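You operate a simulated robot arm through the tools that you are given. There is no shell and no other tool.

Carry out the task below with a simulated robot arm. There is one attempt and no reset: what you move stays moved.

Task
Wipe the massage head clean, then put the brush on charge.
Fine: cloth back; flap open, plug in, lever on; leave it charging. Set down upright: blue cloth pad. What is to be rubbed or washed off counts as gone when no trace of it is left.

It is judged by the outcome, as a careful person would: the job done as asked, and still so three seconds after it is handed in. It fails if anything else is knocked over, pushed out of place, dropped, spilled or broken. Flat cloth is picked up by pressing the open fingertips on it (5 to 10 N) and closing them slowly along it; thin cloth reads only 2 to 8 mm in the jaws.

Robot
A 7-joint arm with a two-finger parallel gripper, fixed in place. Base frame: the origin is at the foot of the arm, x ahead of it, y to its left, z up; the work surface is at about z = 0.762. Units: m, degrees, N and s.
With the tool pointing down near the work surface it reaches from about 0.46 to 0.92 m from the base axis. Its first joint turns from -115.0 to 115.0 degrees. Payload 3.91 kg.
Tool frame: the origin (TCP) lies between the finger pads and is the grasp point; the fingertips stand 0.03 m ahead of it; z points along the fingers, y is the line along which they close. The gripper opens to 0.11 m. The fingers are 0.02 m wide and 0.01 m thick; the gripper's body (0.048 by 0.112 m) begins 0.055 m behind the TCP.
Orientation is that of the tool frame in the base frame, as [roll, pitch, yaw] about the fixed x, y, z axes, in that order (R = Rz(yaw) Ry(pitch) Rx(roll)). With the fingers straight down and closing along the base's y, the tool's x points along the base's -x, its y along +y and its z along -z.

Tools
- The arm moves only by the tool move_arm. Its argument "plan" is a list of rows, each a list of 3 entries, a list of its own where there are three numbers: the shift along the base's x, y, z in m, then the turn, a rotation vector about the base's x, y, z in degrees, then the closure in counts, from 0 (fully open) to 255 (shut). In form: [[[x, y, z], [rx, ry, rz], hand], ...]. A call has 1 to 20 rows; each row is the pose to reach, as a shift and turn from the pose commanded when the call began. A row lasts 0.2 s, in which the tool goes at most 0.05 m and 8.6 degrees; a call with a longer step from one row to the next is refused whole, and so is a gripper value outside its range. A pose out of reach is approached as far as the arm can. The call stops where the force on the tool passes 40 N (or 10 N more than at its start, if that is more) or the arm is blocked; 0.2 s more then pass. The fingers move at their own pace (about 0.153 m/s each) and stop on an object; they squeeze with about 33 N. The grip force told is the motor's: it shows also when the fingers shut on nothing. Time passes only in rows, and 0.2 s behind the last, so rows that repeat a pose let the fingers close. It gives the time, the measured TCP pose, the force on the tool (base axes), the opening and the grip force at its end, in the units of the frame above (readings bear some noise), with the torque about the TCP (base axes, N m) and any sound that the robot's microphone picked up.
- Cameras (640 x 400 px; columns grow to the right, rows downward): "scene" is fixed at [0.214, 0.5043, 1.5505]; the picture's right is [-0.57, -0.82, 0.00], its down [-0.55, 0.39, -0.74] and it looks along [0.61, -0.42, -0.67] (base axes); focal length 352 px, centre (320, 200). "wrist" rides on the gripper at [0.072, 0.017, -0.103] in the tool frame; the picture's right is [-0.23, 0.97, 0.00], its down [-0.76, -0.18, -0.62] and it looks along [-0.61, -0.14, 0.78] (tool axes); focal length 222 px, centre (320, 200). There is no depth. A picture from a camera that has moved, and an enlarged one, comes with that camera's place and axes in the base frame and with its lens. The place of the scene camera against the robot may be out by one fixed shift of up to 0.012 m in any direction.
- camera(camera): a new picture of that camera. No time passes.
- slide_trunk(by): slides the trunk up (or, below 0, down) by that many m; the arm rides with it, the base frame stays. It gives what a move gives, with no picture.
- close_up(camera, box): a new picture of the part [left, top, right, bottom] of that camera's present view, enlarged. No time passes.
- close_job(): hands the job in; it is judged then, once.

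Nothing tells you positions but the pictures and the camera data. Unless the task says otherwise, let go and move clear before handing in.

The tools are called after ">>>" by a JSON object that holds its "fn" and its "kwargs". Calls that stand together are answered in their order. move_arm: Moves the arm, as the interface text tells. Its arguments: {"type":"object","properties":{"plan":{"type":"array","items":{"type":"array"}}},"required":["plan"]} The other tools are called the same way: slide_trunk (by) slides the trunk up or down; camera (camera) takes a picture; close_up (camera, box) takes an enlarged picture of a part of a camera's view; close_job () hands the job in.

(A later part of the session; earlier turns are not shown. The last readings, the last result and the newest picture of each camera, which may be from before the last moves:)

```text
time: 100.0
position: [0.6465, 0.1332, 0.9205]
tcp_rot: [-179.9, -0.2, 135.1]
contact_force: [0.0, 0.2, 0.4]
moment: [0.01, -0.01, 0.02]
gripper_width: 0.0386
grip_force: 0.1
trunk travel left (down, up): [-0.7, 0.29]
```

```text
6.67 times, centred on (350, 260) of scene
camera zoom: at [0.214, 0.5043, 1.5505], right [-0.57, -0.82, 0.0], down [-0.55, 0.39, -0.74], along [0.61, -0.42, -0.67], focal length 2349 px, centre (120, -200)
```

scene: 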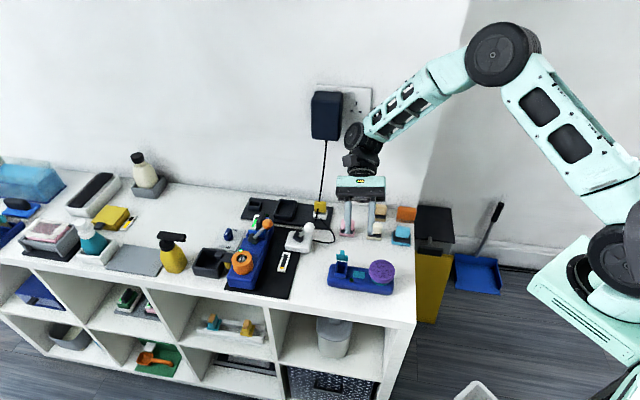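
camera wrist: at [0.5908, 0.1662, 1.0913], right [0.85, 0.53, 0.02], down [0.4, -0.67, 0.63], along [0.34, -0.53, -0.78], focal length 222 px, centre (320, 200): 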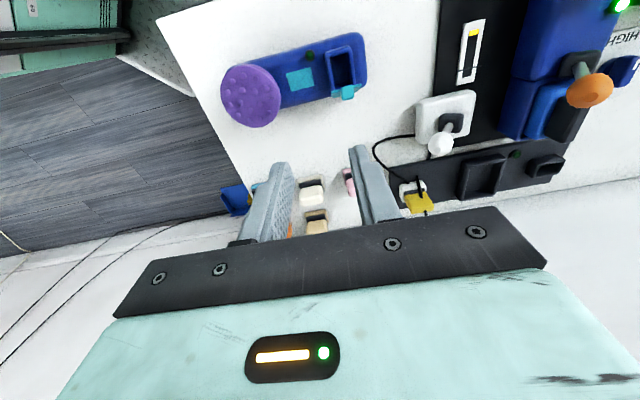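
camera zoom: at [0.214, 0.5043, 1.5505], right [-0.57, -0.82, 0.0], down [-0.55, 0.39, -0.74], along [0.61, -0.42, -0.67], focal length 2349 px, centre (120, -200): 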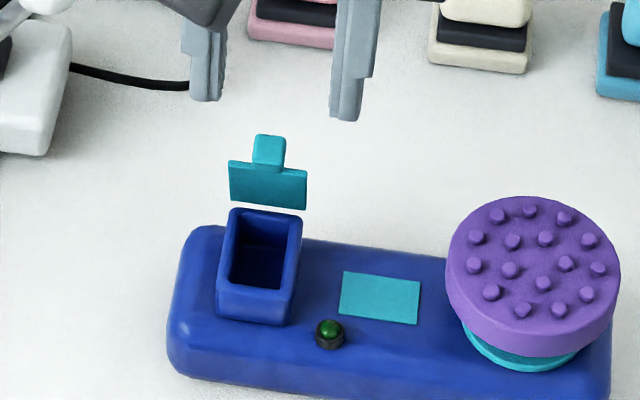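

The tab's end sits at about (0.645, 0.136, 0.865). I'll come down from above and pinch it with the tips just above the plate edge.

>>> {"fn": "move_arm", "kwargs": {"plan": [[[-0.0012, 0.0026, -0.01], [0, 0, 0], 175], [[-0.0012, 0.0026, -0.02], [0, 0, 0], 185], [[-0.0012, 0.0026, -0.026], [0, 0, 0], 190], [[-0.0012, 0.0026, -0.029], [0, 0, 0], 190], [[-0.0012, 0.0026, -0.029], [0, 0, 0], 200], [[-0.0012, 0.0026, -0.029], [0, 0, 0], 210], [[-0.0012, 0.0026, -0.029], [0, 0, 0], 220], [[-0.0012, 0.0026, -0.029], [0, 0, 0], 230], [[-0.0012, 0.0026, -0.029], [0, 0, 0], 255], [[-0.0012, 0.0026, -0.029], [0, 0, 0], 255]]}}

>>> {"fn": "close_up", "kwargs": {"camera": "wrist", "box": [240, 60, 400, 220]}}

>>> {"fn": "close_up", "kwargs": {"camera": "scene", "box": [320, 230, 380, 290]}}

```text
time: 102.2
position: [0.6456, 0.1365, 0.89]
tcp_rot: [-179.9, -0.1, 135.1]
contact_force: [-0.7, -0.9, 0.9]
moment: [-0.03, 0.0, -0.01]
gripper_width: 0.0113
grip_force: 32.7
trunk travel left (down, up): [-0.7, 0.29]
```

```text
2.50 times, centred on (320, 140) of wrist
camera zoom: at [0.6065, 0.1997, 0.9924], right [0.85, 0.53, 0.0], down [0.42, -0.66, 0.62], along [0.33, -0.53, -0.78], focal length 555 px, centre (320, 350)
```

zoom: 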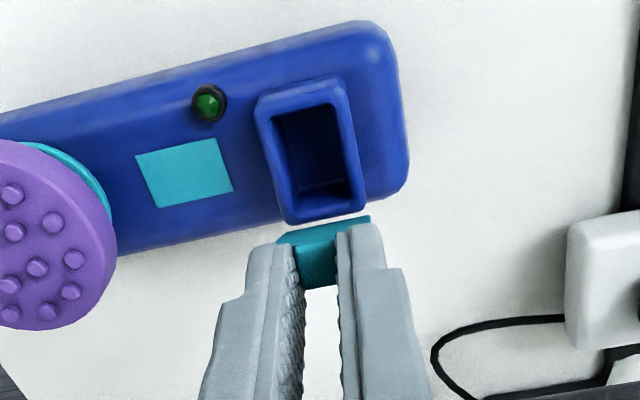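

```text
6.67 times, centred on (350, 260) of scene
camera zoom: at [0.214, 0.5043, 1.5505], right [-0.57, -0.82, 0.0], down [-0.55, 0.39, -0.74], along [0.61, -0.42, -0.67], focal length 2349 px, centre (120, -200)
```

zoom: 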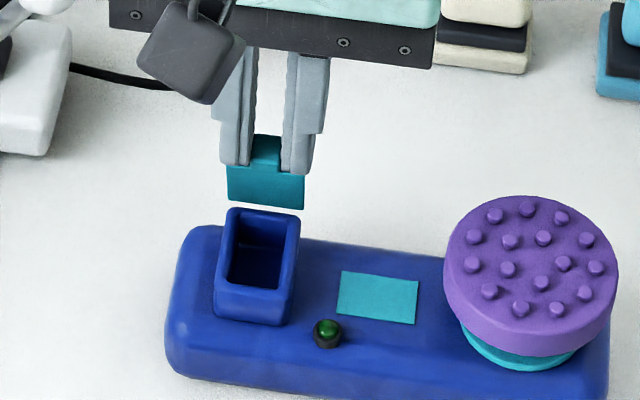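

The tab is gripped again. I'll swing it further back along the arc, checking partway.

>>> {"fn": "move_arm", "kwargs": {"plan": [[[0.0035, -0.0035, 0.0006], [2.83, 2.83, 0], 255], [[0.007, -0.007, 0.0009], [5.66, 5.66, 0], 255], [[0.0105, -0.0105, 0.0008], [8.49, 8.49, 0], 255], [[0.014, -0.014, 0.0004], [11.3, 11.3, 0], 255], [[0.0175, -0.0175, -0.0003], [14.1, 14.1, 0], 255], [[0.0209, -0.0209, -0.0014], [16.97, 16.97, 0], 255], [[0.0209, -0.0209, -0.0014], [16.97, 16.97, 0], 255]]}}

>>> {"fn": "close_up", "kwargs": {"camera": "scene", "box": [320, 220, 420, 300]}}

```text
time: 103.8
position: [0.6671, 0.1163, 0.89]
tcp_rot: [179.9, -24.2, 135.1]
contact_force: [0.4, -0.5, -0.5]
moment: [-0.05, 0.0, -0.05]
gripper_width: 0.0111
grip_force: 32.5
trunk travel left (down, up): [-0.7, 0.29]
```

```text
5.00 times, centred on (370, 260) of scene
camera zoom: at [0.214, 0.5043, 1.5505], right [-0.57, -0.82, 0.0], down [-0.55, 0.39, -0.74], along [0.61, -0.42, -0.67], focal length 1762 px, centre (70, -100)
```

zoom: 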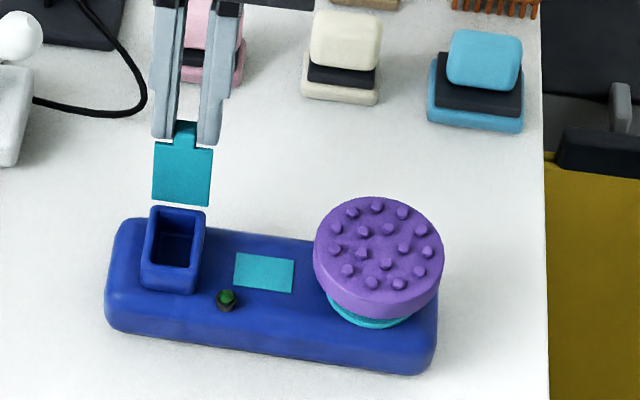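

Smooth so far, and the flap is upright. I'll continue a bit past vertical.

>>> {"fn": "move_arm", "kwargs": {"plan": [[[0.0033, -0.0033, -0.0015], [2.83, 2.83, 0], 255], [[0.0066, -0.0066, -0.0032], [5.66, 5.66, 0], 255], [[0.0098, -0.0098, -0.0053], [8.49, 8.49, 0], 255], [[0.0129, -0.0129, -0.0077], [11.3, 11.3, 0], 255], [[0.0129, -0.0129, -0.0077], [11.3, 11.3, 0], 255]]}}

>>> {"fn": "close_up", "kwargs": {"camera": "scene", "box": [320, 220, 420, 300]}}

```text
time: 105.0
position: [0.6799, 0.1031, 0.8812]
tcp_rot: [180.0, -40.3, 135.1]
contact_force: [-0.4, -0.3, 0.0]
moment: [-0.04, -0.05, 0.02]
gripper_width: 0.0111
grip_force: 32.9
trunk travel left (down, up): [-0.7, 0.29]
```

```text
5.00 times, centred on (370, 260) of scene
camera zoom: at [0.214, 0.5043, 1.5505], right [-0.57, -0.82, 0.0], down [-0.55, 0.39, -0.74], along [0.61, -0.42, -0.67], focal length 1762 px, centre (70, -100)
```

zoom: 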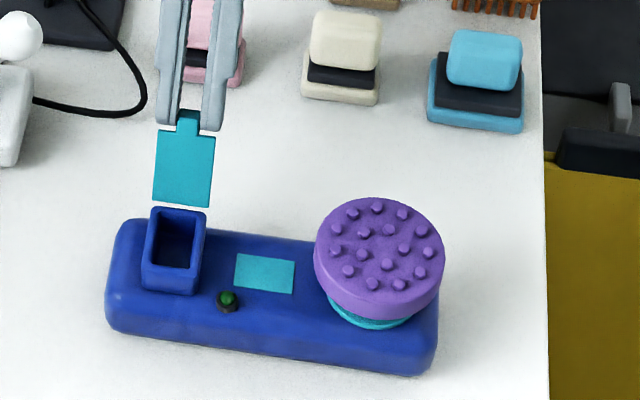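

The flap is at about 112°, well past vertical. I'll release it, back off along the fingers and bring the hand upright.

>>> {"fn": "move_arm", "kwargs": {"plan": [[[0, 0, 0], [0, 0, 0], 230], [[0, 0, 0], [0, 0, 0], 210], [[0, 0, 0], [0, 0, 0], 190], [[0.005, -0.005, 0.008], [0, 0, 0], 190], [[0.016, -0.016, 0.027], [0, 0, 0], 190], [[0.022, -0.022, 0.05], [0, 0, 0], 190], [[0.022, -0.022, 0.08], [-5.66, -5.66, 0], 190], [[0.022, -0.022, 0.1], [-11.3, -11.3, 0], 190], [[0.022, -0.022, 0.12], [-16.97, -16.97, 0], 190], [[0.022, -0.022, 0.12], [-22.6, -22.6, 0], 190], [[0.022, -0.022, 0.12], [-28.28, -28.28, 0], 190], [[0.022, -0.022, 0.12], [-28.28, -28.28, 0], 190]]}}

>>> {"fn": "close_up", "kwargs": {"camera": "scene", "box": [280, 190, 430, 300]}}

>>> {"fn": "camera", "kwargs": {"camera": "wrist"}}

```text
time: 107.5
position: [0.7024, 0.0813, 1.0015]
tcp_rot: [179.9, 0.1, 135.1]
contact_force: [0.1, -0.3, 0.0]
moment: [-0.02, -0.01, 0.01]
gripper_width: 0.0281
grip_force: 0.1
trunk travel left (down, up): [-0.7, 0.29]
```

```text
3.64 times, centred on (355, 245) of scene
camera zoom: at [0.214, 0.5043, 1.5505], right [-0.57, -0.82, 0.0], down [-0.55, 0.39, -0.74], along [0.61, -0.42, -0.67], focal length 1281 px, centre (193, 36)
```

zoom: 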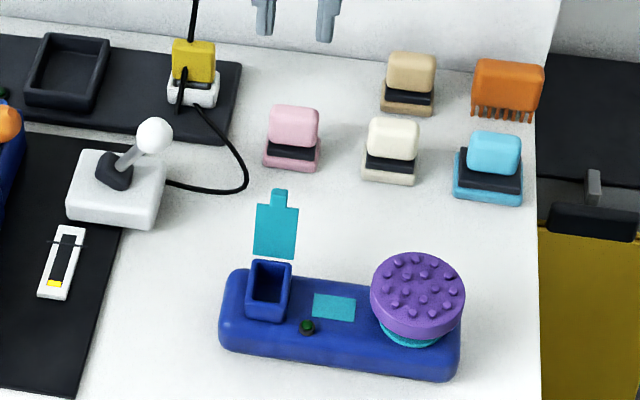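

```text
taken
camera wrist: at [0.6622, 0.1445, 1.1039], right [0.85, 0.53, 0.0], down [0.41, -0.66, 0.62], along [0.33, -0.53, -0.78], focal length 222 px, centre (320, 200)
```

wrist: 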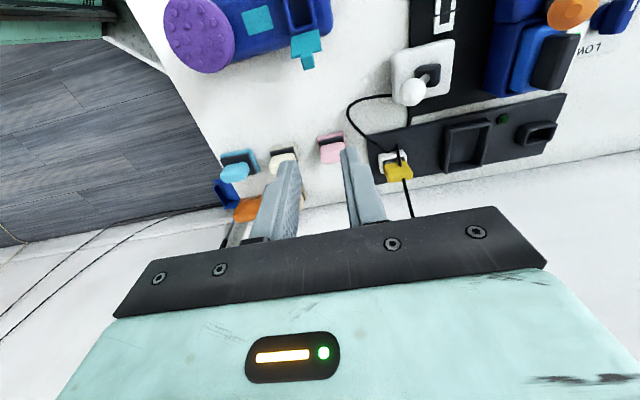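

The flap stays open and everything else is in place. Now I'll study the plug and lever closely.

>>> {"fn": "close_up", "kwargs": {"camera": "wrist", "box": [350, 80, 450, 220]}}

>>> {"fn": "close_up", "kwargs": {"camera": "scene", "box": [300, 190, 350, 240]}}

>>> {"fn": "close_up", "kwargs": {"camera": "scene", "box": [280, 210, 330, 270]}}

```text
2.86 times, centred on (400, 150) of wrist
camera zoom: at [0.6622, 0.1445, 1.1039], right [0.85, 0.53, 0.0], down [0.41, -0.66, 0.62], along [0.33, -0.53, -0.78], focal length 635 px, centre (91, 343)
```

zoom: 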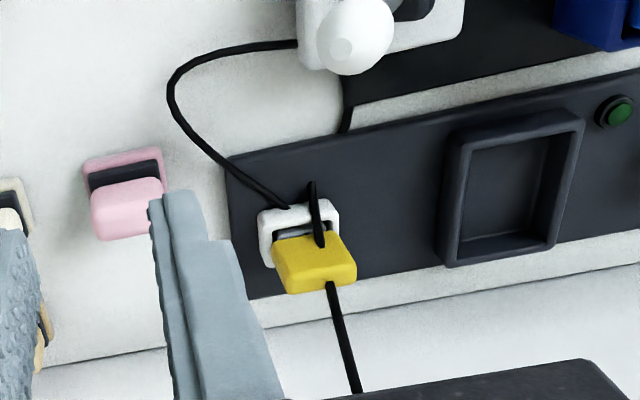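

```text
8.00 times, centred on (325, 215) of scene
camera zoom: at [0.214, 0.5043, 1.5505], right [-0.57, -0.82, 0.0], down [-0.55, 0.39, -0.74], along [0.61, -0.42, -0.67], focal length 2819 px, centre (280, 80)
```

zoom: 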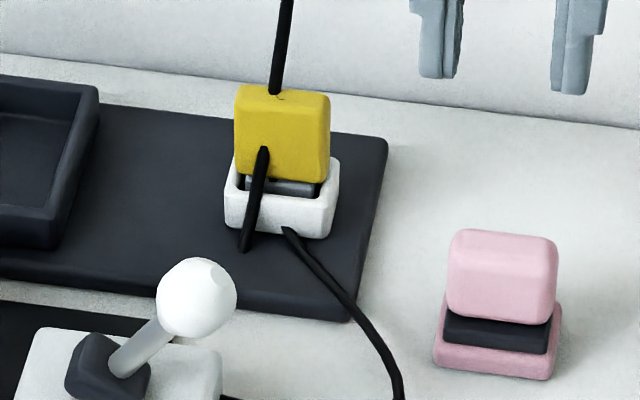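

```text
6.67 times, centred on (305, 240) of scene
camera zoom: at [0.214, 0.5043, 1.5505], right [-0.57, -0.82, 0.0], down [-0.55, 0.39, -0.74], along [0.61, -0.42, -0.67], focal length 2349 px, centre (420, -67)
```

zoom: 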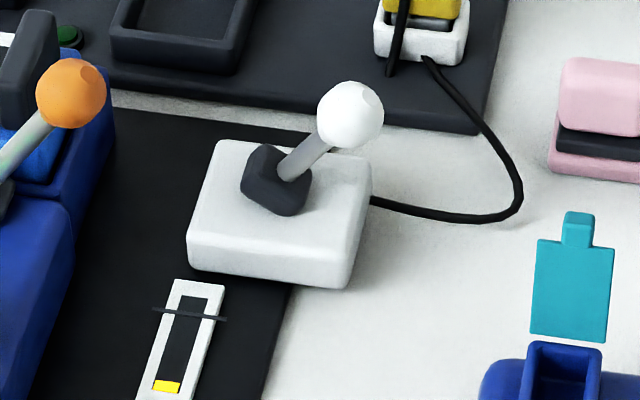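

The plug (yellow) sits in a white holder with its long side along the shelf, while the brush port is turned 90° to it. Its lead runs from the lever box, and the adapter cord passes behind it. I'll move to look at it from closer.

>>> {"fn": "move_arm", "kwargs": {"plan": [[[0.023, 0.018, 0], [0, 0, 0], 130], [[0.046, 0.037, 0], [0, 0, 0], 130], [[0.069, 0.055, -0.02], [0, 0, 0], 130], [[0.091, 0.0734, -0.04], [0, 0, 0], 130], [[0.091, 0.0734, -0.05], [0, 0, 0], 130], [[0.091, 0.0734, -0.05], [0, 0, 0], 130]]}}

>>> {"fn": "camera", "kwargs": {"camera": "wrist"}}

>>> {"fn": "close_up", "kwargs": {"camera": "wrist", "box": [270, 140, 380, 215]}}

```text
time: 109.0
position: [0.792, 0.155, 0.9506]
tcp_rot: [-179.9, -0.2, 135.2]
contact_force: [-0.2, -1.0, -0.2]
moment: [-0.02, 0.01, -0.01]
gripper_width: 0.0538
grip_force: 0.1
trunk travel left (down, up): [-0.7, 0.29]
```

```text
taken
camera wrist: at [0.7525, 0.2185, 1.0535], right [0.85, 0.53, 0.0], down [0.42, -0.66, 0.62], along [0.33, -0.53, -0.78], focal length 222 px, centre (320, 200)
```

wrist: 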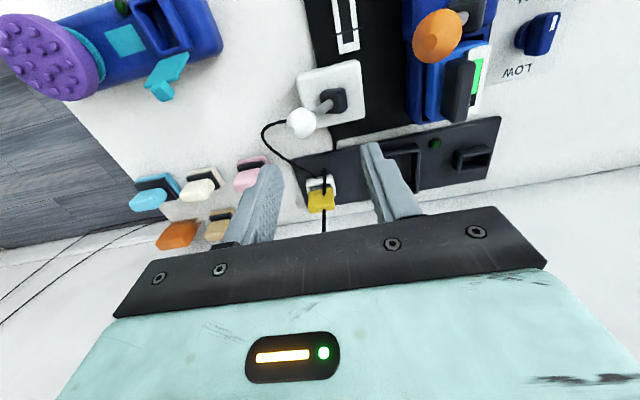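

```text
5.33 times, centred on (325, 178) of wrist
camera zoom: at [0.7525, 0.2185, 1.0535], right [0.85, 0.53, 0.0], down [0.42, -0.66, 0.62], along [0.33, -0.53, -0.78], focal length 1185 px, centre (293, 320)
```

zoom: 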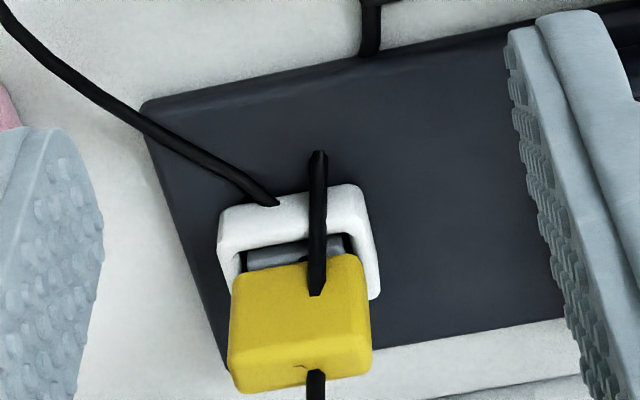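

>>> {"fn": "close_up", "kwargs": {"camera": "wrist", "box": [300, 165, 350, 215]}}

>>> {"fn": "close_up", "kwargs": {"camera": "scene", "box": [308, 198, 333, 223]}}

```text
8.00 times, centred on (325, 190) of wrist
camera zoom: at [0.7525, 0.2185, 1.0535], right [0.85, 0.53, 0.0], down [0.42, -0.66, 0.62], along [0.33, -0.53, -0.78], focal length 1777 px, centre (280, 280)
```

zoom: 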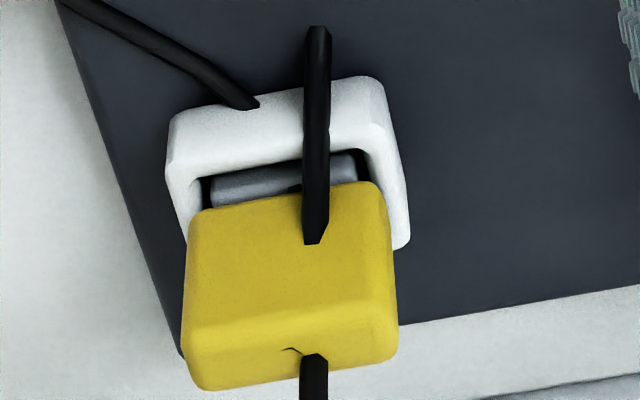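

```text
16.00 times, centred on (320, 210) of scene
camera zoom: at [0.214, 0.5043, 1.5505], right [-0.57, -0.82, 0.0], down [-0.55, 0.39, -0.74], along [0.61, -0.42, -0.67], focal length 5638 px, centre (312, 32)
```

zoom: 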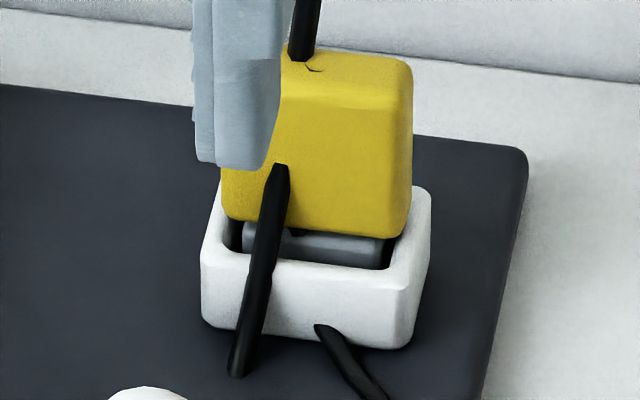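

The plug is a slab about 36 mm wide, 34 mm tall and 13 mm thick, centred at about (0.856, 0.058), with z from 0.80 to 0.834. The wall adapter hangs above it, so I must check there's clearance for the hand.

>>> {"fn": "close_up", "kwargs": {"camera": "scene", "box": [280, 70, 400, 220]}}

>>> {"fn": "camera", "kwargs": {"camera": "scene"}}

```text
2.67 times, centred on (340, 145) of scene
camera zoom: at [0.214, 0.5043, 1.5505], right [-0.57, -0.82, 0.0], down [-0.55, 0.39, -0.74], along [0.61, -0.42, -0.67], focal length 940 px, centre (267, 347)
```

zoom: 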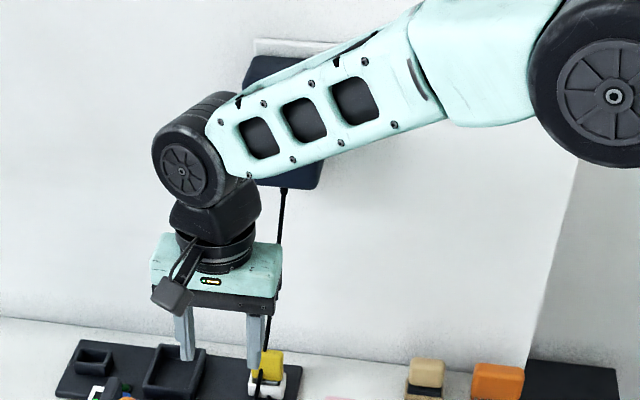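

```text
taken
```

scene: 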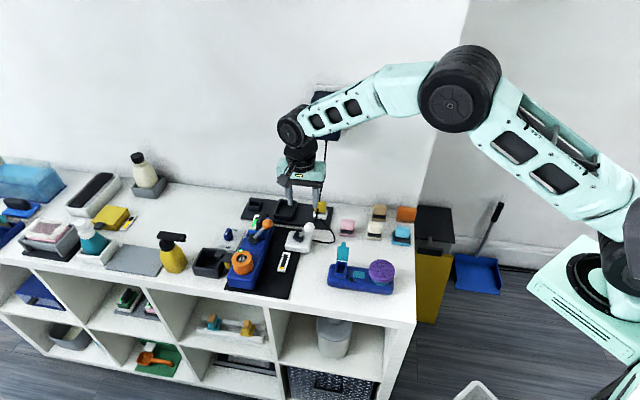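

I'll grip the plug on its thin faces with the hand leaning toward the robot side to stay clear of the adapter. Before that, I'll measure the port accurately from above with the empty hand.

>>> {"fn": "move_arm", "kwargs": {"plan": [[[-0.03, 0.01, 0.02], [0, 0, 0], 130], [[-0.07, 0.02, 0.03], [0, 0, 0], 130], [[-0.11, 0.03, 0.03], [0, 0, 0], 130], [[-0.145, 0.04, 0.02], [0, 0, 0], 130], [[-0.17, 0.045, 0.0], [0, 0, 0], 130], [[-0.185, 0.05, -0.01], [0, 0, 0], 130], [[-0.185, 0.05, -0.01], [0, 0, 0], 130]]}}

>>> {"fn": "camera", "kwargs": {"camera": "wrist"}}

>>> {"fn": "close_up", "kwargs": {"camera": "wrist", "box": [280, 120, 370, 210]}}

```text
time: 110.5
position: [0.6063, 0.206, 0.9429]
tcp_rot: [-179.9, -0.2, 135.1]
contact_force: [0.2, -0.4, 0.3]
moment: [0.02, 0.01, -0.01]
gripper_width: 0.054
grip_force: 0.0
trunk travel left (down, up): [-0.7, 0.29]
```

```text
taken
camera wrist: at [0.567, 0.2681, 1.045], right [0.85, 0.53, 0.0], down [0.41, -0.66, 0.62], along [0.33, -0.53, -0.78], focal length 222 px, centre (320, 200)
```

wrist: 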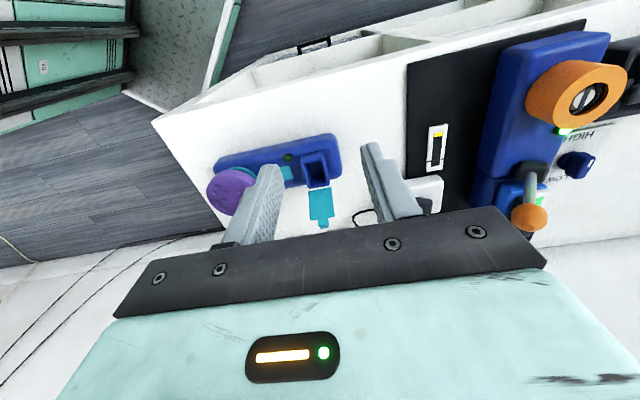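

```text
4.44 times, centred on (325, 165) of wrist
camera zoom: at [0.567, 0.2681, 1.045], right [0.85, 0.53, 0.0], down [0.41, -0.66, 0.62], along [0.33, -0.53, -0.78], focal length 987 px, centre (298, 356)
```

zoom: 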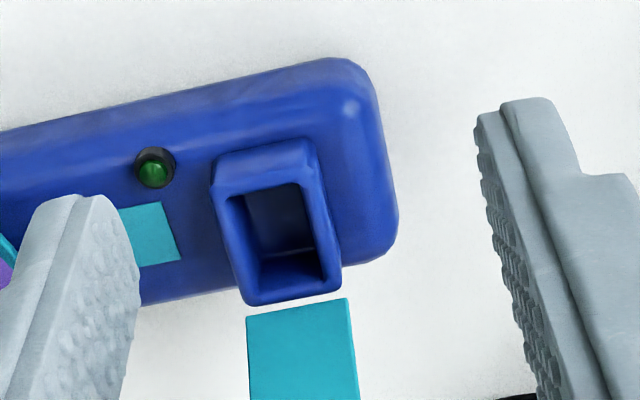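

The port centre is about (0.636, 0.1467), rim z about 0.82, with its long side across the brush. Now I'll swing the hand +90° in yaw while moving toward the plug side, staying high.

>>> {"fn": "move_arm", "kwargs": {"plan": [[[0.0, -0.005, 0.03], [0, 0, 4], 150], [[0.014, -0.02, 0.04], [0, 0, 12], 160], [[0.03, -0.04, 0.04], [0, 0, 20], 174], [[0.047, -0.06, 0.04], [0, 0, 28], 174], [[0.064, -0.08, 0.04], [0, 0, 36], 174], [[0.081, -0.1, 0.04], [0, 0, 44], 174], [[0.098, -0.12, 0.04], [0, 0, 52], 174], [[0.115, -0.14, 0.04], [0, 0, 60], 174], [[0.132, -0.16, 0.04], [0, 0, 68], 174], [[0.149, -0.18, 0.04], [0, 0, 76], 174], [[0.166, -0.2, 0.04], [0, 0, 84], 174], [[0.172, -0.205, 0.04], [0, 0, 90], 174], [[0.172, -0.205, 0.04], [0, 0, 90], 174]]}}

>>> {"fn": "move_arm", "kwargs": {"plan": [[[0, 0, 0], [5.3, -5.3, 0], 174], [[0, 0, 0], [10.6, -10.6, 0], 174], [[0, 0, 0], [15.9, -15.9, 0], 174], [[0, 0, 0], [21.21, -21.21, 0], 174], [[0, 0, 0], [21.21, -21.21, 0], 174]]}}

>>> {"fn": "camera", "kwargs": {"camera": "wrist"}}

>>> {"fn": "camera", "kwargs": {"camera": "scene"}}

```text
time: 112.9
position: [0.7561, 0.0204, 0.9796]
tcp_rot: [179.4, -0.6, -144.8]
contact_force: [-7.7, 7.1, 0.6]
moment: [-0.81, -0.83, 0.13]
gripper_width: 0.0352
grip_force: 0.2
trunk travel left (down, up): [-0.7, 0.29]
stopped in row 11: the force on the tool passed its limit at 58 N (the readings are from after the stop); the commanded pose is now the measured one
```

```text
time: 114.1
position: [0.7572, 0.0208, 0.9795]
tcp_rot: [173.8, 28.9, -146.3]
contact_force: [-6.7, 16.8, -0.2]
moment: [-1.24, -0.49, 0.08]
gripper_width: 0.035
grip_force: 0.1
trunk travel left (down, up): [-0.7, 0.29]
```

```text
taken
camera wrist: at [0.6588, -0.0383, 1.0355], right [-0.41, 0.89, 0.2], down [0.45, 0.01, 0.89], along [0.79, 0.46, -0.4], focal length 222 px, centre (320, 200)
```

wrist: 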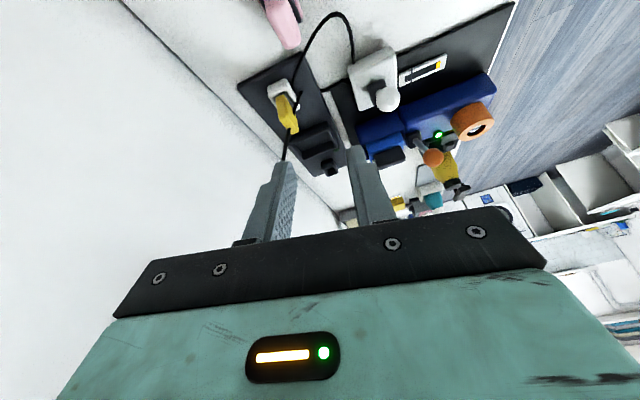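

```text
taken
```

scene: 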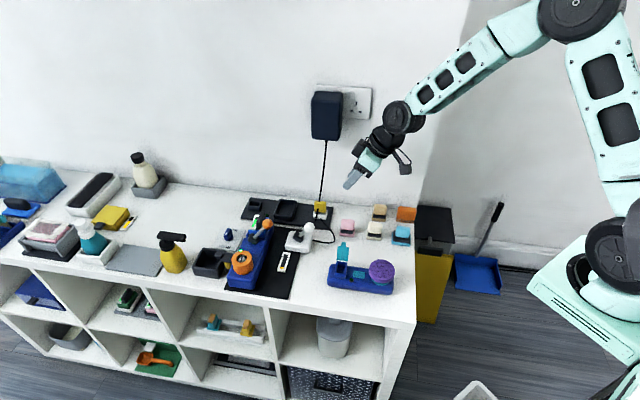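

The hand touched something on its wall side, and a steady sideways force remains. I'll look closely before moving on.

>>> {"fn": "close_up", "kwargs": {"camera": "scene", "box": [300, 80, 440, 220]}}

>>> {"fn": "close_up", "kwargs": {"camera": "scene", "box": [230, 185, 420, 305]}}

```text
2.86 times, centred on (370, 150) of scene
camera zoom: at [0.214, 0.5043, 1.5505], right [-0.57, -0.82, 0.0], down [-0.55, 0.39, -0.74], along [0.61, -0.42, -0.67], focal length 1007 px, centre (177, 343)
```

zoom: 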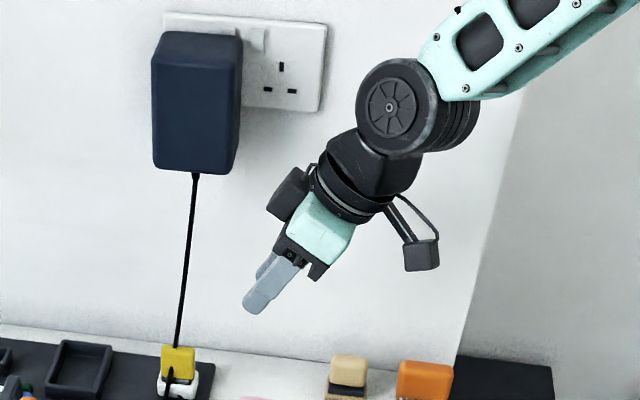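

```text
3.33 times, centred on (325, 245) of scene
camera zoom: at [0.214, 0.5043, 1.5505], right [-0.57, -0.82, 0.0], down [-0.55, 0.39, -0.74], along [0.61, -0.42, -0.67], focal length 1174 px, centre (303, 50)
```

zoom: 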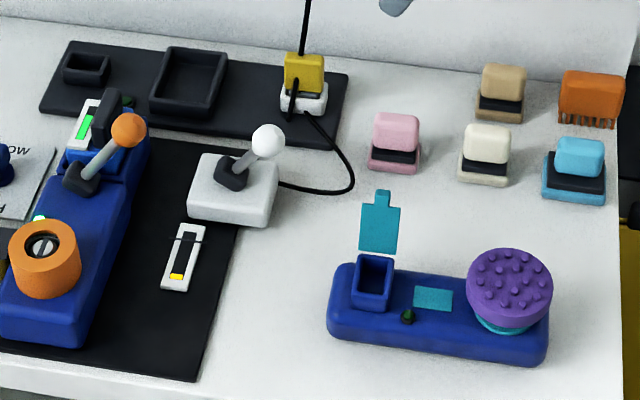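

A dark box on the wall side of the hand was touching the wall. I'll back away from the wall, straighten the hand, and then use the opposite yaw so that box faces the room.

>>> {"fn": "move_arm", "kwargs": {"plan": [[[-0.01, 0.01, 0], [0, 0, 0], 174], [[-0.03, 0.03, 0], [0, 0, 0], 174], [[-0.055, 0.055, 0], [0, 0, 0], 174], [[-0.06, 0.06, 0], [-5.34, 5.09, 0], 174], [[-0.06, 0.06, 0], [-10.68, 10.18, 0], 174], [[-0.06, 0.06, 0], [-16.0, 15.27, 0], 174], [[-0.06, 0.06, 0], [-21.35, 20.36, 0], 174], [[-0.06, 0.06, 0], [-21.35, 20.36, 0], 174]]}}

>>> {"fn": "close_up", "kwargs": {"camera": "scene", "box": [260, 60, 440, 300]}}

```text
time: 115.9
position: [0.6966, 0.0783, 0.979]
tcp_rot: [179.9, -0.1, -144.8]
contact_force: [0.2, 0.2, -0.5]
moment: [-0.01, -0.01, 0.03]
gripper_width: 0.0351
grip_force: 0.1
trunk travel left (down, up): [-0.7, 0.29]
```

```text
1.67 times, centred on (350, 180) of scene
camera zoom: at [0.214, 0.5043, 1.5505], right [-0.57, -0.82, 0.0], down [-0.55, 0.39, -0.74], along [0.61, -0.42, -0.67], focal length 587 px, centre (270, 233)
```

zoom: 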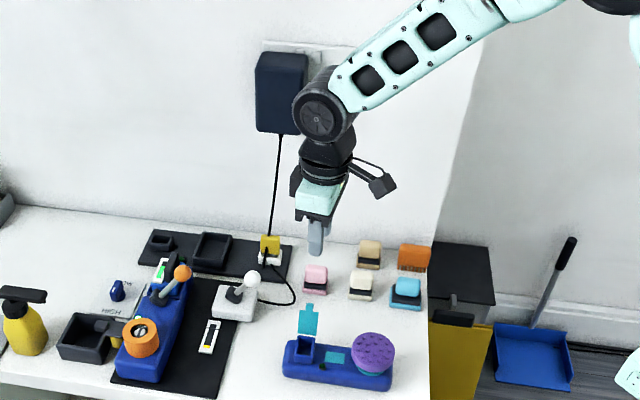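

The hand is clear and vertical again. I'll rotate the yaw the other way, about -170°, in one sweep at this safe spot.

>>> {"fn": "move_arm", "kwargs": {"plan": [[[0, 0, 0], [0, 0, -8.5], 174], [[0, 0, 0], [0, 0, -17], 174], [[0, 0, 0], [0, 0, -25.5], 174], [[0, 0, 0], [0, 0, -34], 174], [[0, 0, 0], [0, 0, -42.5], 174], [[0, 0, 0], [0, 0, -51], 174], [[0, 0, 0], [0, 0, -59.5], 174], [[0, 0, 0], [0, 0, -68], 174], [[0, 0, 0], [0, 0, -76.5], 174], [[0, 0, 0], [0, 0, -85], 174], [[0, 0, 0], [0, 0, -93.5], 174], [[0, 0, 0], [0, 0, -102], 174], [[0, 0, 0], [0, 0, -110.5], 174], [[0, 0, 0], [0, 0, -119], 174], [[0, 0, 0], [0, 0, -127.5], 174], [[0, 0, 0], [0, 0, -136], 174], [[0, 0, 0], [0, 0, -144.5], 174], [[0, 0, 0], [0, 0, -153], 174], [[0, 0, 0], [0, 0, -161.5], 174], [[0, 0, 0], [0, 0, -170], 174]]}}

>>> {"fn": "camera", "kwargs": {"camera": "scene"}}

```text
time: 120.1
position: [0.697, 0.0783, 0.9795]
tcp_rot: [180.0, -0.1, 45.0]
contact_force: [-0.7, -0.1, 0.4]
moment: [0.0, 0.03, 0.01]
gripper_width: 0.0351
grip_force: 0.1
trunk travel left (down, up): [-0.7, 0.29]
```

```text
taken
```

scene: 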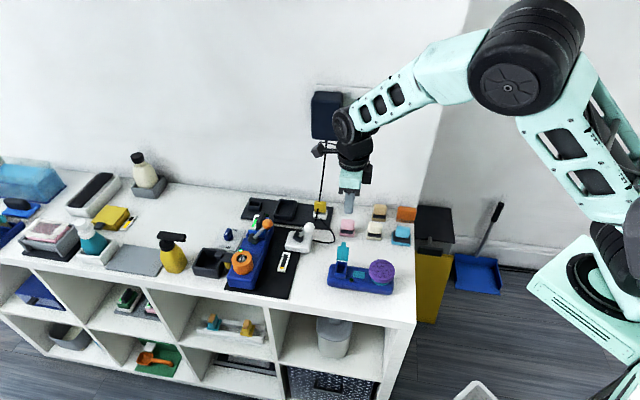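

The yaw of -135° is reachable. Now I'll lean the hand 30° (wrist toward the robot side) and move toward the plug from the pad side.

>>> {"fn": "move_arm", "kwargs": {"plan": [[[0, 0, 0], [5.3, -5.3, 0], 174], [[0.01, -0.008, 0], [10.6, -10.6, 0], 174], [[0.03, -0.024, -0.01], [15.9, -15.9, 0], 174], [[0.05, -0.04, -0.025], [21.21, -21.21, 0], 174], [[0.07, -0.056, -0.04], [21.21, -21.21, 0], 174], [[0.081, -0.064, -0.05], [21.21, -21.21, 0], 174], [[0.081, -0.064, -0.05], [21.21, -21.21, 0], 174]]}}

>>> {"fn": "camera", "kwargs": {"camera": "wrist"}}

>>> {"fn": "camera", "kwargs": {"camera": "scene"}}

```text
time: 121.4
position: [0.7712, 0.0234, 0.9348]
tcp_rot: [-179.7, -30.2, 45.6]
contact_force: [0.8, -0.4, 0.2]
moment: [0.01, 0.02, 0.01]
gripper_width: 0.0352
grip_force: 0.1
trunk travel left (down, up): [-0.7, 0.29]
stopped in row 6: the force on the tool passed its limit at 56 N (the readings are from after the stop); the commanded pose is now the measured one
```

```text
taken
camera wrist: at [0.7901, 0.0198, 1.059], right [0.56, -0.82, -0.12], down [-0.8, -0.57, 0.16], along [-0.2, 0.01, -0.98], focal length 222 px, centre (320, 200)
```

wrist: 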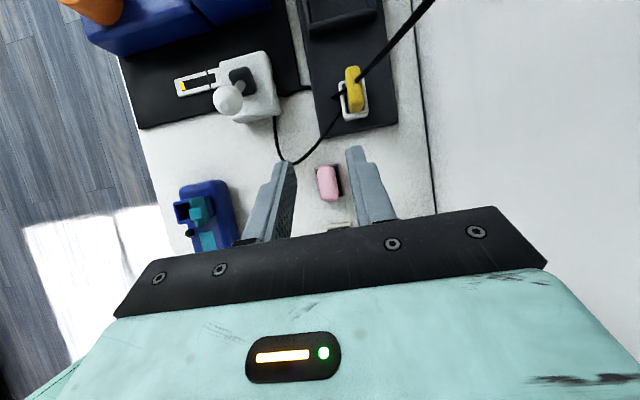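

```text
taken
```

scene: 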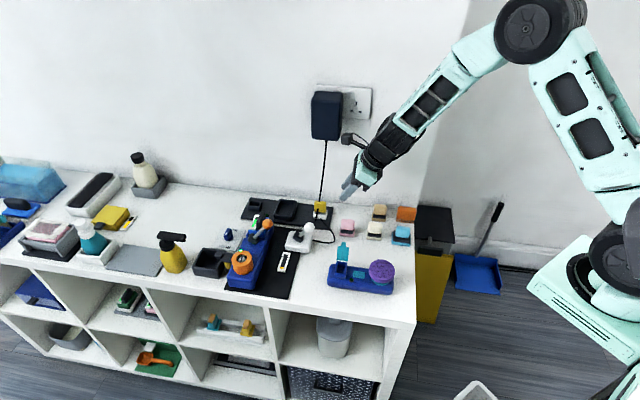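

Another touch, though the force is gone now. I'll look at what the hand met near the adapter.

>>> {"fn": "close_up", "kwargs": {"camera": "scene", "box": [295, 80, 415, 220]}}

>>> {"fn": "close_up", "kwargs": {"camera": "wrist", "box": [290, 0, 450, 200]}}

```text
2.86 times, centred on (355, 150) of scene
camera zoom: at [0.214, 0.5043, 1.5505], right [-0.57, -0.82, 0.0], down [-0.55, 0.39, -0.74], along [0.61, -0.42, -0.67], focal length 1007 px, centre (220, 343)
```

zoom: 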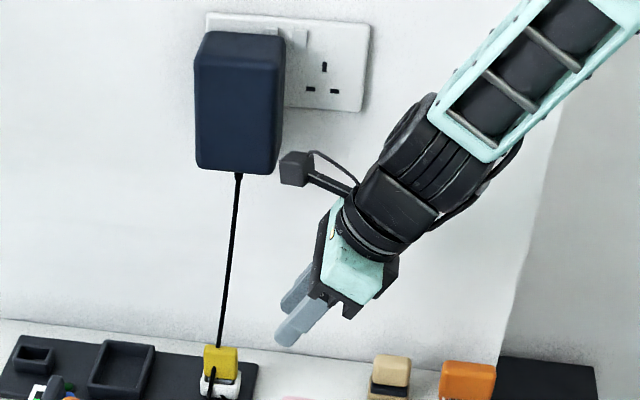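

```text
2.00 times, centred on (370, 100) of wrist
camera zoom: at [0.7901, 0.0198, 1.059], right [0.56, -0.82, -0.12], down [-0.8, -0.57, 0.16], along [-0.2, 0.01, -0.98], focal length 444 px, centre (220, 400)
```

zoom: 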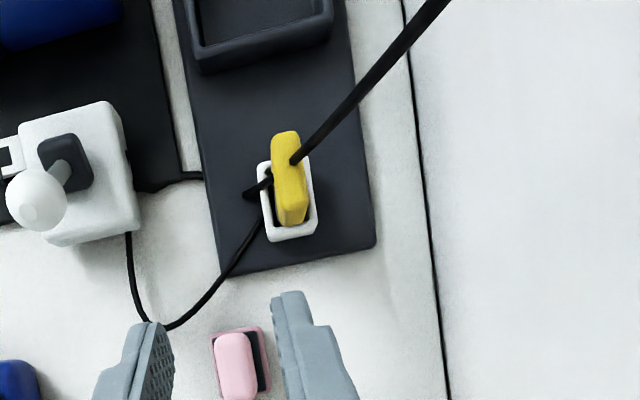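

The camera arm brushed the adapter's lower corner, and the adapter looks undisturbed. I'll lower the hand first so the camera passes beneath the adapter, then move toward the plug.

>>> {"fn": "move_arm", "kwargs": {"plan": [[[-0.014, 0.014, 0], [0, 0, 0], 174], [[-0.014, 0.014, -0.03], [0, 0, 0], 174], [[-0.014, 0.014, -0.0628], [0, 0, 0], 174], [[0.008, 0.014, -0.0628], [0, 0, 0], 174], [[0.0348, 0.019, -0.0628], [0, 0, 0], 174], [[0.0348, 0.019, -0.0628], [0, 0, 0], 174]]}}

>>> {"fn": "camera", "kwargs": {"camera": "wrist"}}

>>> {"fn": "close_up", "kwargs": {"camera": "scene", "box": [295, 80, 415, 220]}}

>>> {"fn": "close_up", "kwargs": {"camera": "wrist", "box": [290, 60, 400, 200]}}

```text
time: 122.8
position: [0.8044, 0.0434, 0.87]
tcp_rot: [-179.7, -30.3, 45.7]
contact_force: [0.4, -0.1, -0.9]
moment: [-0.01, -0.03, 0.0]
gripper_width: 0.0349
grip_force: 0.0
trunk travel left (down, up): [-0.7, 0.29]
```

```text
taken
camera wrist: at [0.8243, 0.039, 0.9955], right [0.56, -0.82, -0.12], down [-0.8, -0.57, 0.16], along [-0.2, 0.01, -0.98], focal length 222 px, centre (320, 200)
```

wrist: 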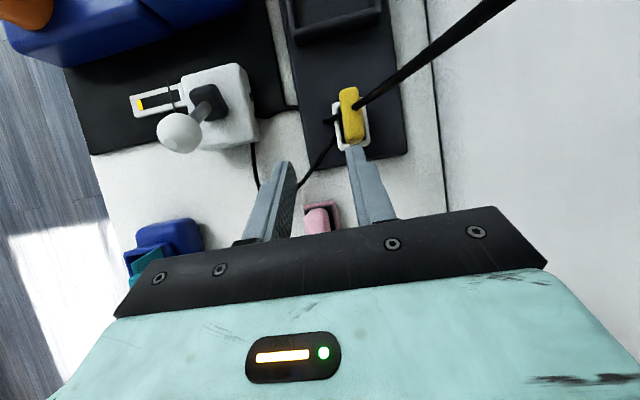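

```text
2.86 times, centred on (355, 150) of scene
camera zoom: at [0.214, 0.5043, 1.5505], right [-0.57, -0.82, 0.0], down [-0.55, 0.39, -0.74], along [0.61, -0.42, -0.67], focal length 1007 px, centre (220, 343)
```

zoom: 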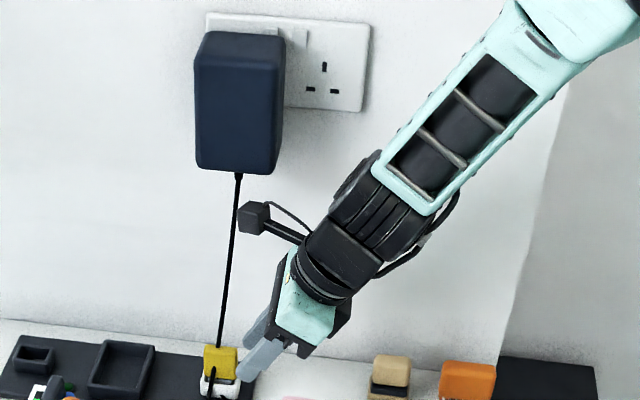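

```text
2.86 times, centred on (345, 130) of wrist
camera zoom: at [0.8243, 0.039, 0.9955], right [0.56, -0.82, -0.12], down [-0.8, -0.57, 0.16], along [-0.2, 0.01, -0.98], focal length 635 px, centre (249, 400)
```

zoom: 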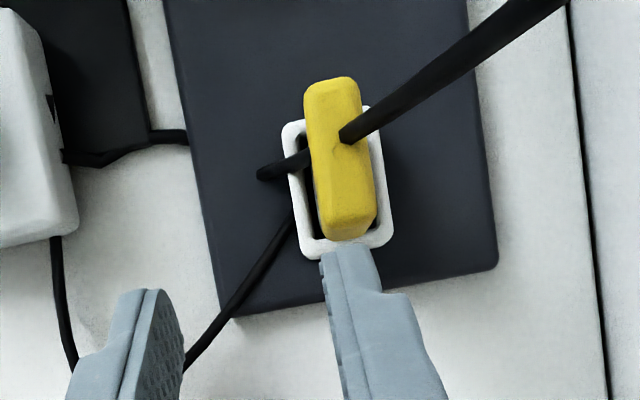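

There's a clear view now: the plug is centred at about (0.854, 0.057), with its long axis at 44°. I'll centre the fingers over it and come down around its thin faces.

>>> {"fn": "move_arm", "kwargs": {"plan": [[[0.009, -0.009, 0], [0, 0, 0], 174], [[0.018, -0.018, 0], [0, 0, 0], 174], [[0.03, -0.006, 0], [0, 0, 0], 174], [[0.0423, 0.0064, 0], [0, 0, 0], 174], [[0.0423, 0.0064, 0], [0, 0, 0], 174]]}}

>>> {"fn": "close_up", "kwargs": {"camera": "wrist", "box": [260, 60, 400, 220]}}

>>> {"fn": "close_up", "kwargs": {"camera": "scene", "box": [295, 140, 375, 240]}}

```text
time: 124.2
position: [0.8337, 0.1221, 0.8298]
tcp_rot: [-175.5, -26.4, 48.6]
contact_force: [5.1, -5.9, -5.7]
moment: [0.61, 0.28, 0.25]
gripper_width: 0.0356
grip_force: 1.4
trunk travel left (down, up): [-0.7, 0.29]
stopped in row 5: the arm was blocked; the commanded pose is now the measured one
```

```text
2.50 times, centred on (330, 140) of wrist
camera zoom: at [0.865, 0.1196, 0.9526], right [0.62, -0.77, -0.17], down [-0.73, -0.64, 0.23], along [-0.29, -0.02, -0.96], focal length 555 px, centre (295, 350)
```

zoom: 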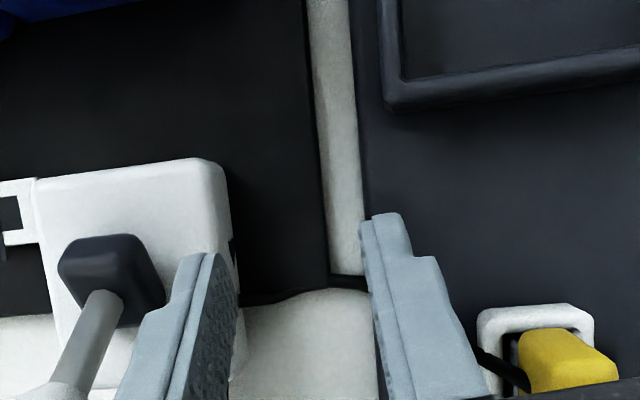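

```text
4.00 times, centred on (335, 190) of scene
camera zoom: at [0.214, 0.5043, 1.5505], right [-0.57, -0.82, 0.0], down [-0.55, 0.39, -0.74], along [0.61, -0.42, -0.67], focal length 1410 px, centre (260, 240)
```

zoom: 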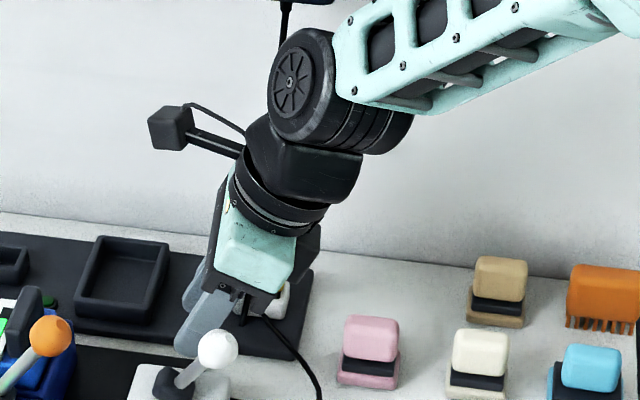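

The arm swung off course again near a joint limit, and the hand is now close to the lever. I'll check for contact before moving away.

>>> {"fn": "close_up", "kwargs": {"camera": "scene", "box": [280, 190, 345, 260]}}

>>> {"fn": "camera", "kwargs": {"camera": "wrist"}}

>>> {"fn": "camera", "kwargs": {"camera": "scene"}}

```text
5.71 times, centred on (312, 225) of scene
camera zoom: at [0.214, 0.5043, 1.5505], right [-0.57, -0.82, 0.0], down [-0.55, 0.39, -0.74], along [0.61, -0.42, -0.67], focal length 2014 px, centre (363, 57)
```

zoom: 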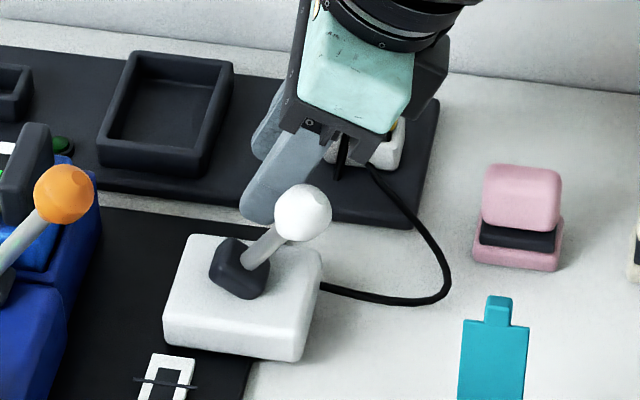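

```text
taken
camera wrist: at [0.865, 0.1196, 0.9526], right [0.62, -0.77, -0.17], down [-0.73, -0.64, 0.23], along [-0.29, -0.02, -0.96], focal length 222 px, centre (320, 200)
```

wrist: 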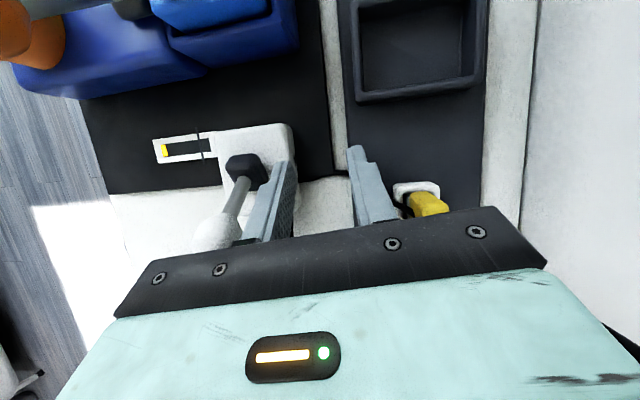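

```text
taken
```

scene: 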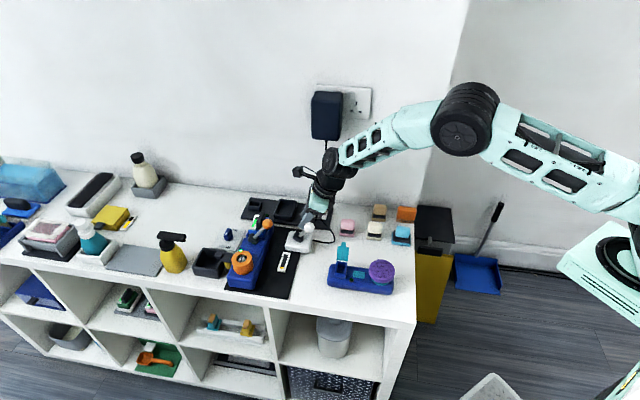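

The lever is untouched. I'll raise the hand straight up in small steps, away from it.

>>> {"fn": "move_arm", "kwargs": {"plan": [[[0, 0, 0.008], [0, 0, 0], 174], [[0, 0, 0.018], [0, 0, 0], 174], [[0, 0, 0.03], [0, 0, 0], 174], [[0, 0, 0.045], [0, 0, 0], 174]]}}

>>> {"fn": "close_up", "kwargs": {"camera": "scene", "box": [270, 90, 400, 260]}}

```text
time: 124.6
position: [0.8268, 0.2278, 0.8255]
tcp_rot: [-178.2, -24.9, 51.1]
contact_force: [5.5, -78.6, -39.4]
moment: [-3.0, 0.61, -0.58]
gripper_width: 0.0074
grip_force: 0.1
trunk travel left (down, up): [-0.7, 0.29]
stopped in row 1: the arm was blocked; the commanded pose is now the measured one
```

```text
2.35 times, centred on (335, 175) of scene
camera zoom: at [0.214, 0.5043, 1.5505], right [-0.57, -0.82, 0.0], down [-0.55, 0.39, -0.74], along [0.61, -0.42, -0.67], focal length 829 px, centre (285, 259)
```

zoom: 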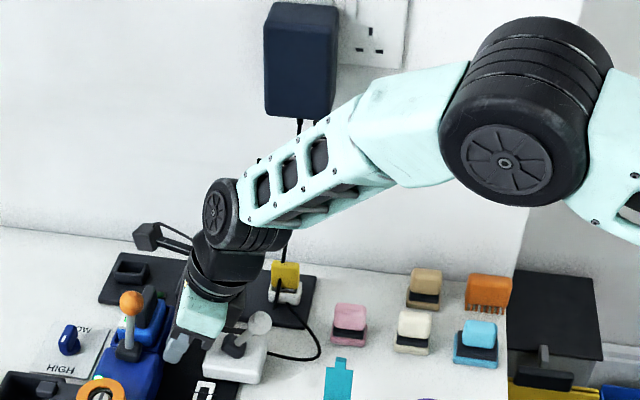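

The arm lurched again, against my command. I must see exactly what it's touching before any further move.

>>> {"fn": "close_up", "kwargs": {"camera": "scene", "box": [230, 190, 340, 300]}}

>>> {"fn": "camera", "kwargs": {"camera": "wrist"}}

>>> {"fn": "camera", "kwargs": {"camera": "scene"}}

```text
3.64 times, centred on (285, 245) of scene
camera zoom: at [0.214, 0.5043, 1.5505], right [-0.57, -0.82, 0.0], down [-0.55, 0.39, -0.74], along [0.61, -0.42, -0.67], focal length 1281 px, centre (447, 36)
```

zoom: 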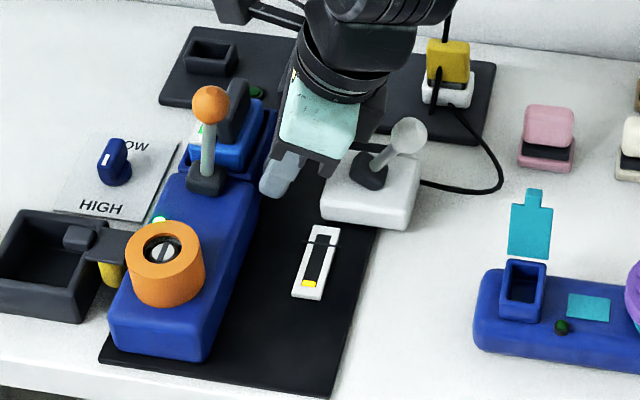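

```text
taken
camera wrist: at [0.8565, 0.2327, 0.9483], right [0.64, -0.76, -0.12], down [-0.72, -0.64, 0.25], along [-0.27, -0.07, -0.96], focal length 222 px, centre (320, 200)
```

wrist: 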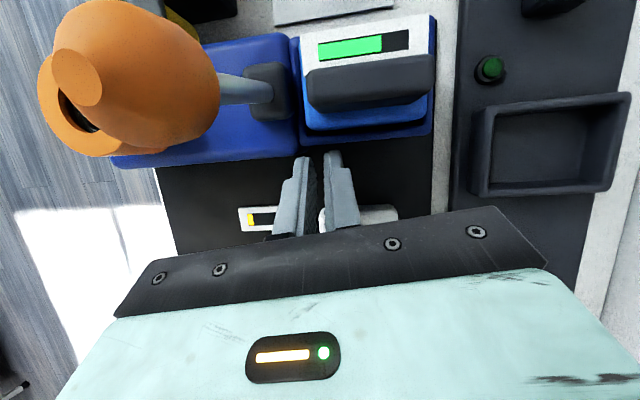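

```text
taken
```

scene: 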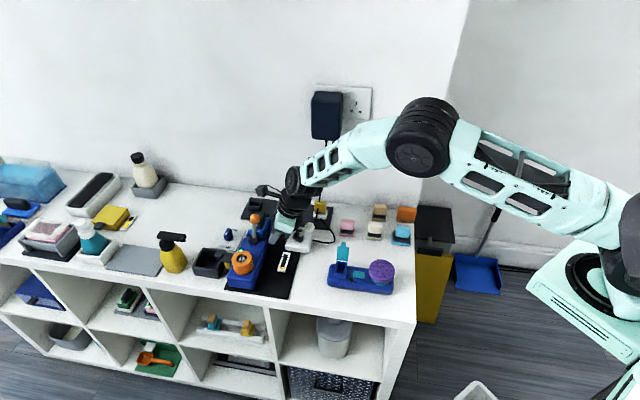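

The swing was a wrist singularity: the hand was lined up with the forearm. It seems to have nudged the orange lever of the other device. I'll back out with a very small step first to see how the arm responds.

>>> {"fn": "move_arm", "kwargs": {"plan": [[[0, -0.008, 0.006], [0, 0, 0], 200]]}}

>>> {"fn": "close_up", "kwargs": {"camera": "scene", "box": [230, 170, 340, 280]}}

```text
time: 125.0
position: [0.8224, 0.2214, 0.851]
tcp_rot: [-176.8, -27.1, 51.2]
contact_force: [0.5, -1.4, 0.3]
moment: [0.13, 0.02, 0.04]
gripper_width: 0.0237
grip_force: 0.0
trunk travel left (down, up): [-0.7, 0.29]
```

```text
3.64 times, centred on (285, 225) of scene
camera zoom: at [0.214, 0.5043, 1.5505], right [-0.57, -0.82, 0.0], down [-0.55, 0.39, -0.74], along [0.61, -0.42, -0.67], focal length 1281 px, centre (447, 109)
```

zoom: 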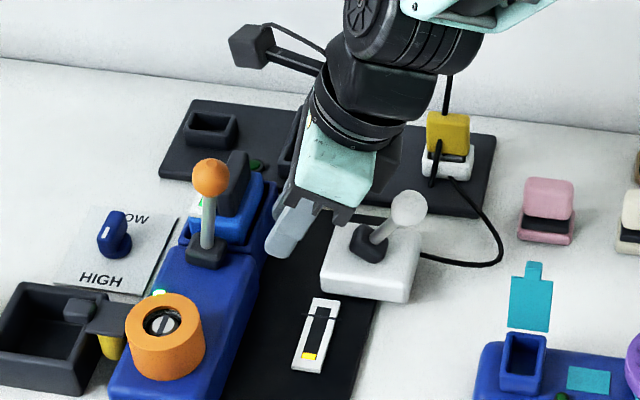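

Contact is gone and the arm responds now. I'll rise in small steps while gradually straightening the hand.

>>> {"fn": "move_arm", "kwargs": {"plan": [[[-0.005, -0.002, 0.015], [0, 0, 0], 200], [[-0.01, -0.004, 0.03], [0, 0, 0], 200]]}}

```text
time: 125.6
position: [0.8122, 0.2169, 0.879]
tcp_rot: [-176.9, -26.8, 51.2]
contact_force: [-0.3, 0.3, 0.4]
moment: [-0.04, 0.0, -0.02]
gripper_width: 0.0238
grip_force: 0.1
trunk travel left (down, up): [-0.7, 0.29]
```

>>> {"fn": "move_arm", "kwargs": {"plan": [[[-0.01, -0.004, 0.02], [0, 0, 0], 200], [[-0.025, -0.008, 0.045], [0, 0, 0], 200], [[-0.04, -0.012, 0.07], [0, 0, 0], 200], [[-0.06, -0.016, 0.09], [0, 0, 0], 200]]}}

>>> {"fn": "camera", "kwargs": {"camera": "scene"}}

```text
time: 126.6
position: [0.7514, 0.1992, 0.9673]
tcp_rot: [-176.8, -26.7, 51.0]
contact_force: [-0.3, 0.2, 0.6]
moment: [0.0, 0.0, 0.01]
gripper_width: 0.0239
grip_force: 0.0
trunk travel left (down, up): [-0.7, 0.29]
```

```text
taken
```

scene: 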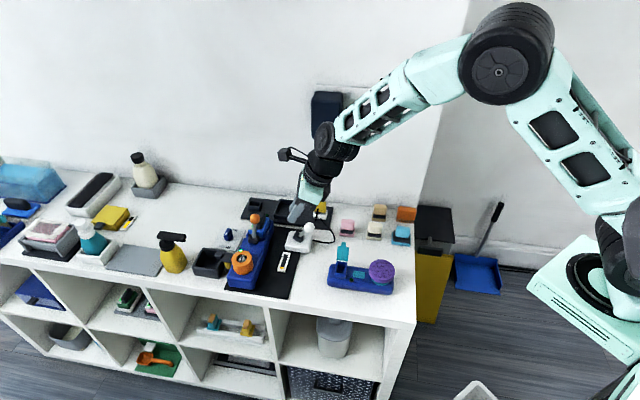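

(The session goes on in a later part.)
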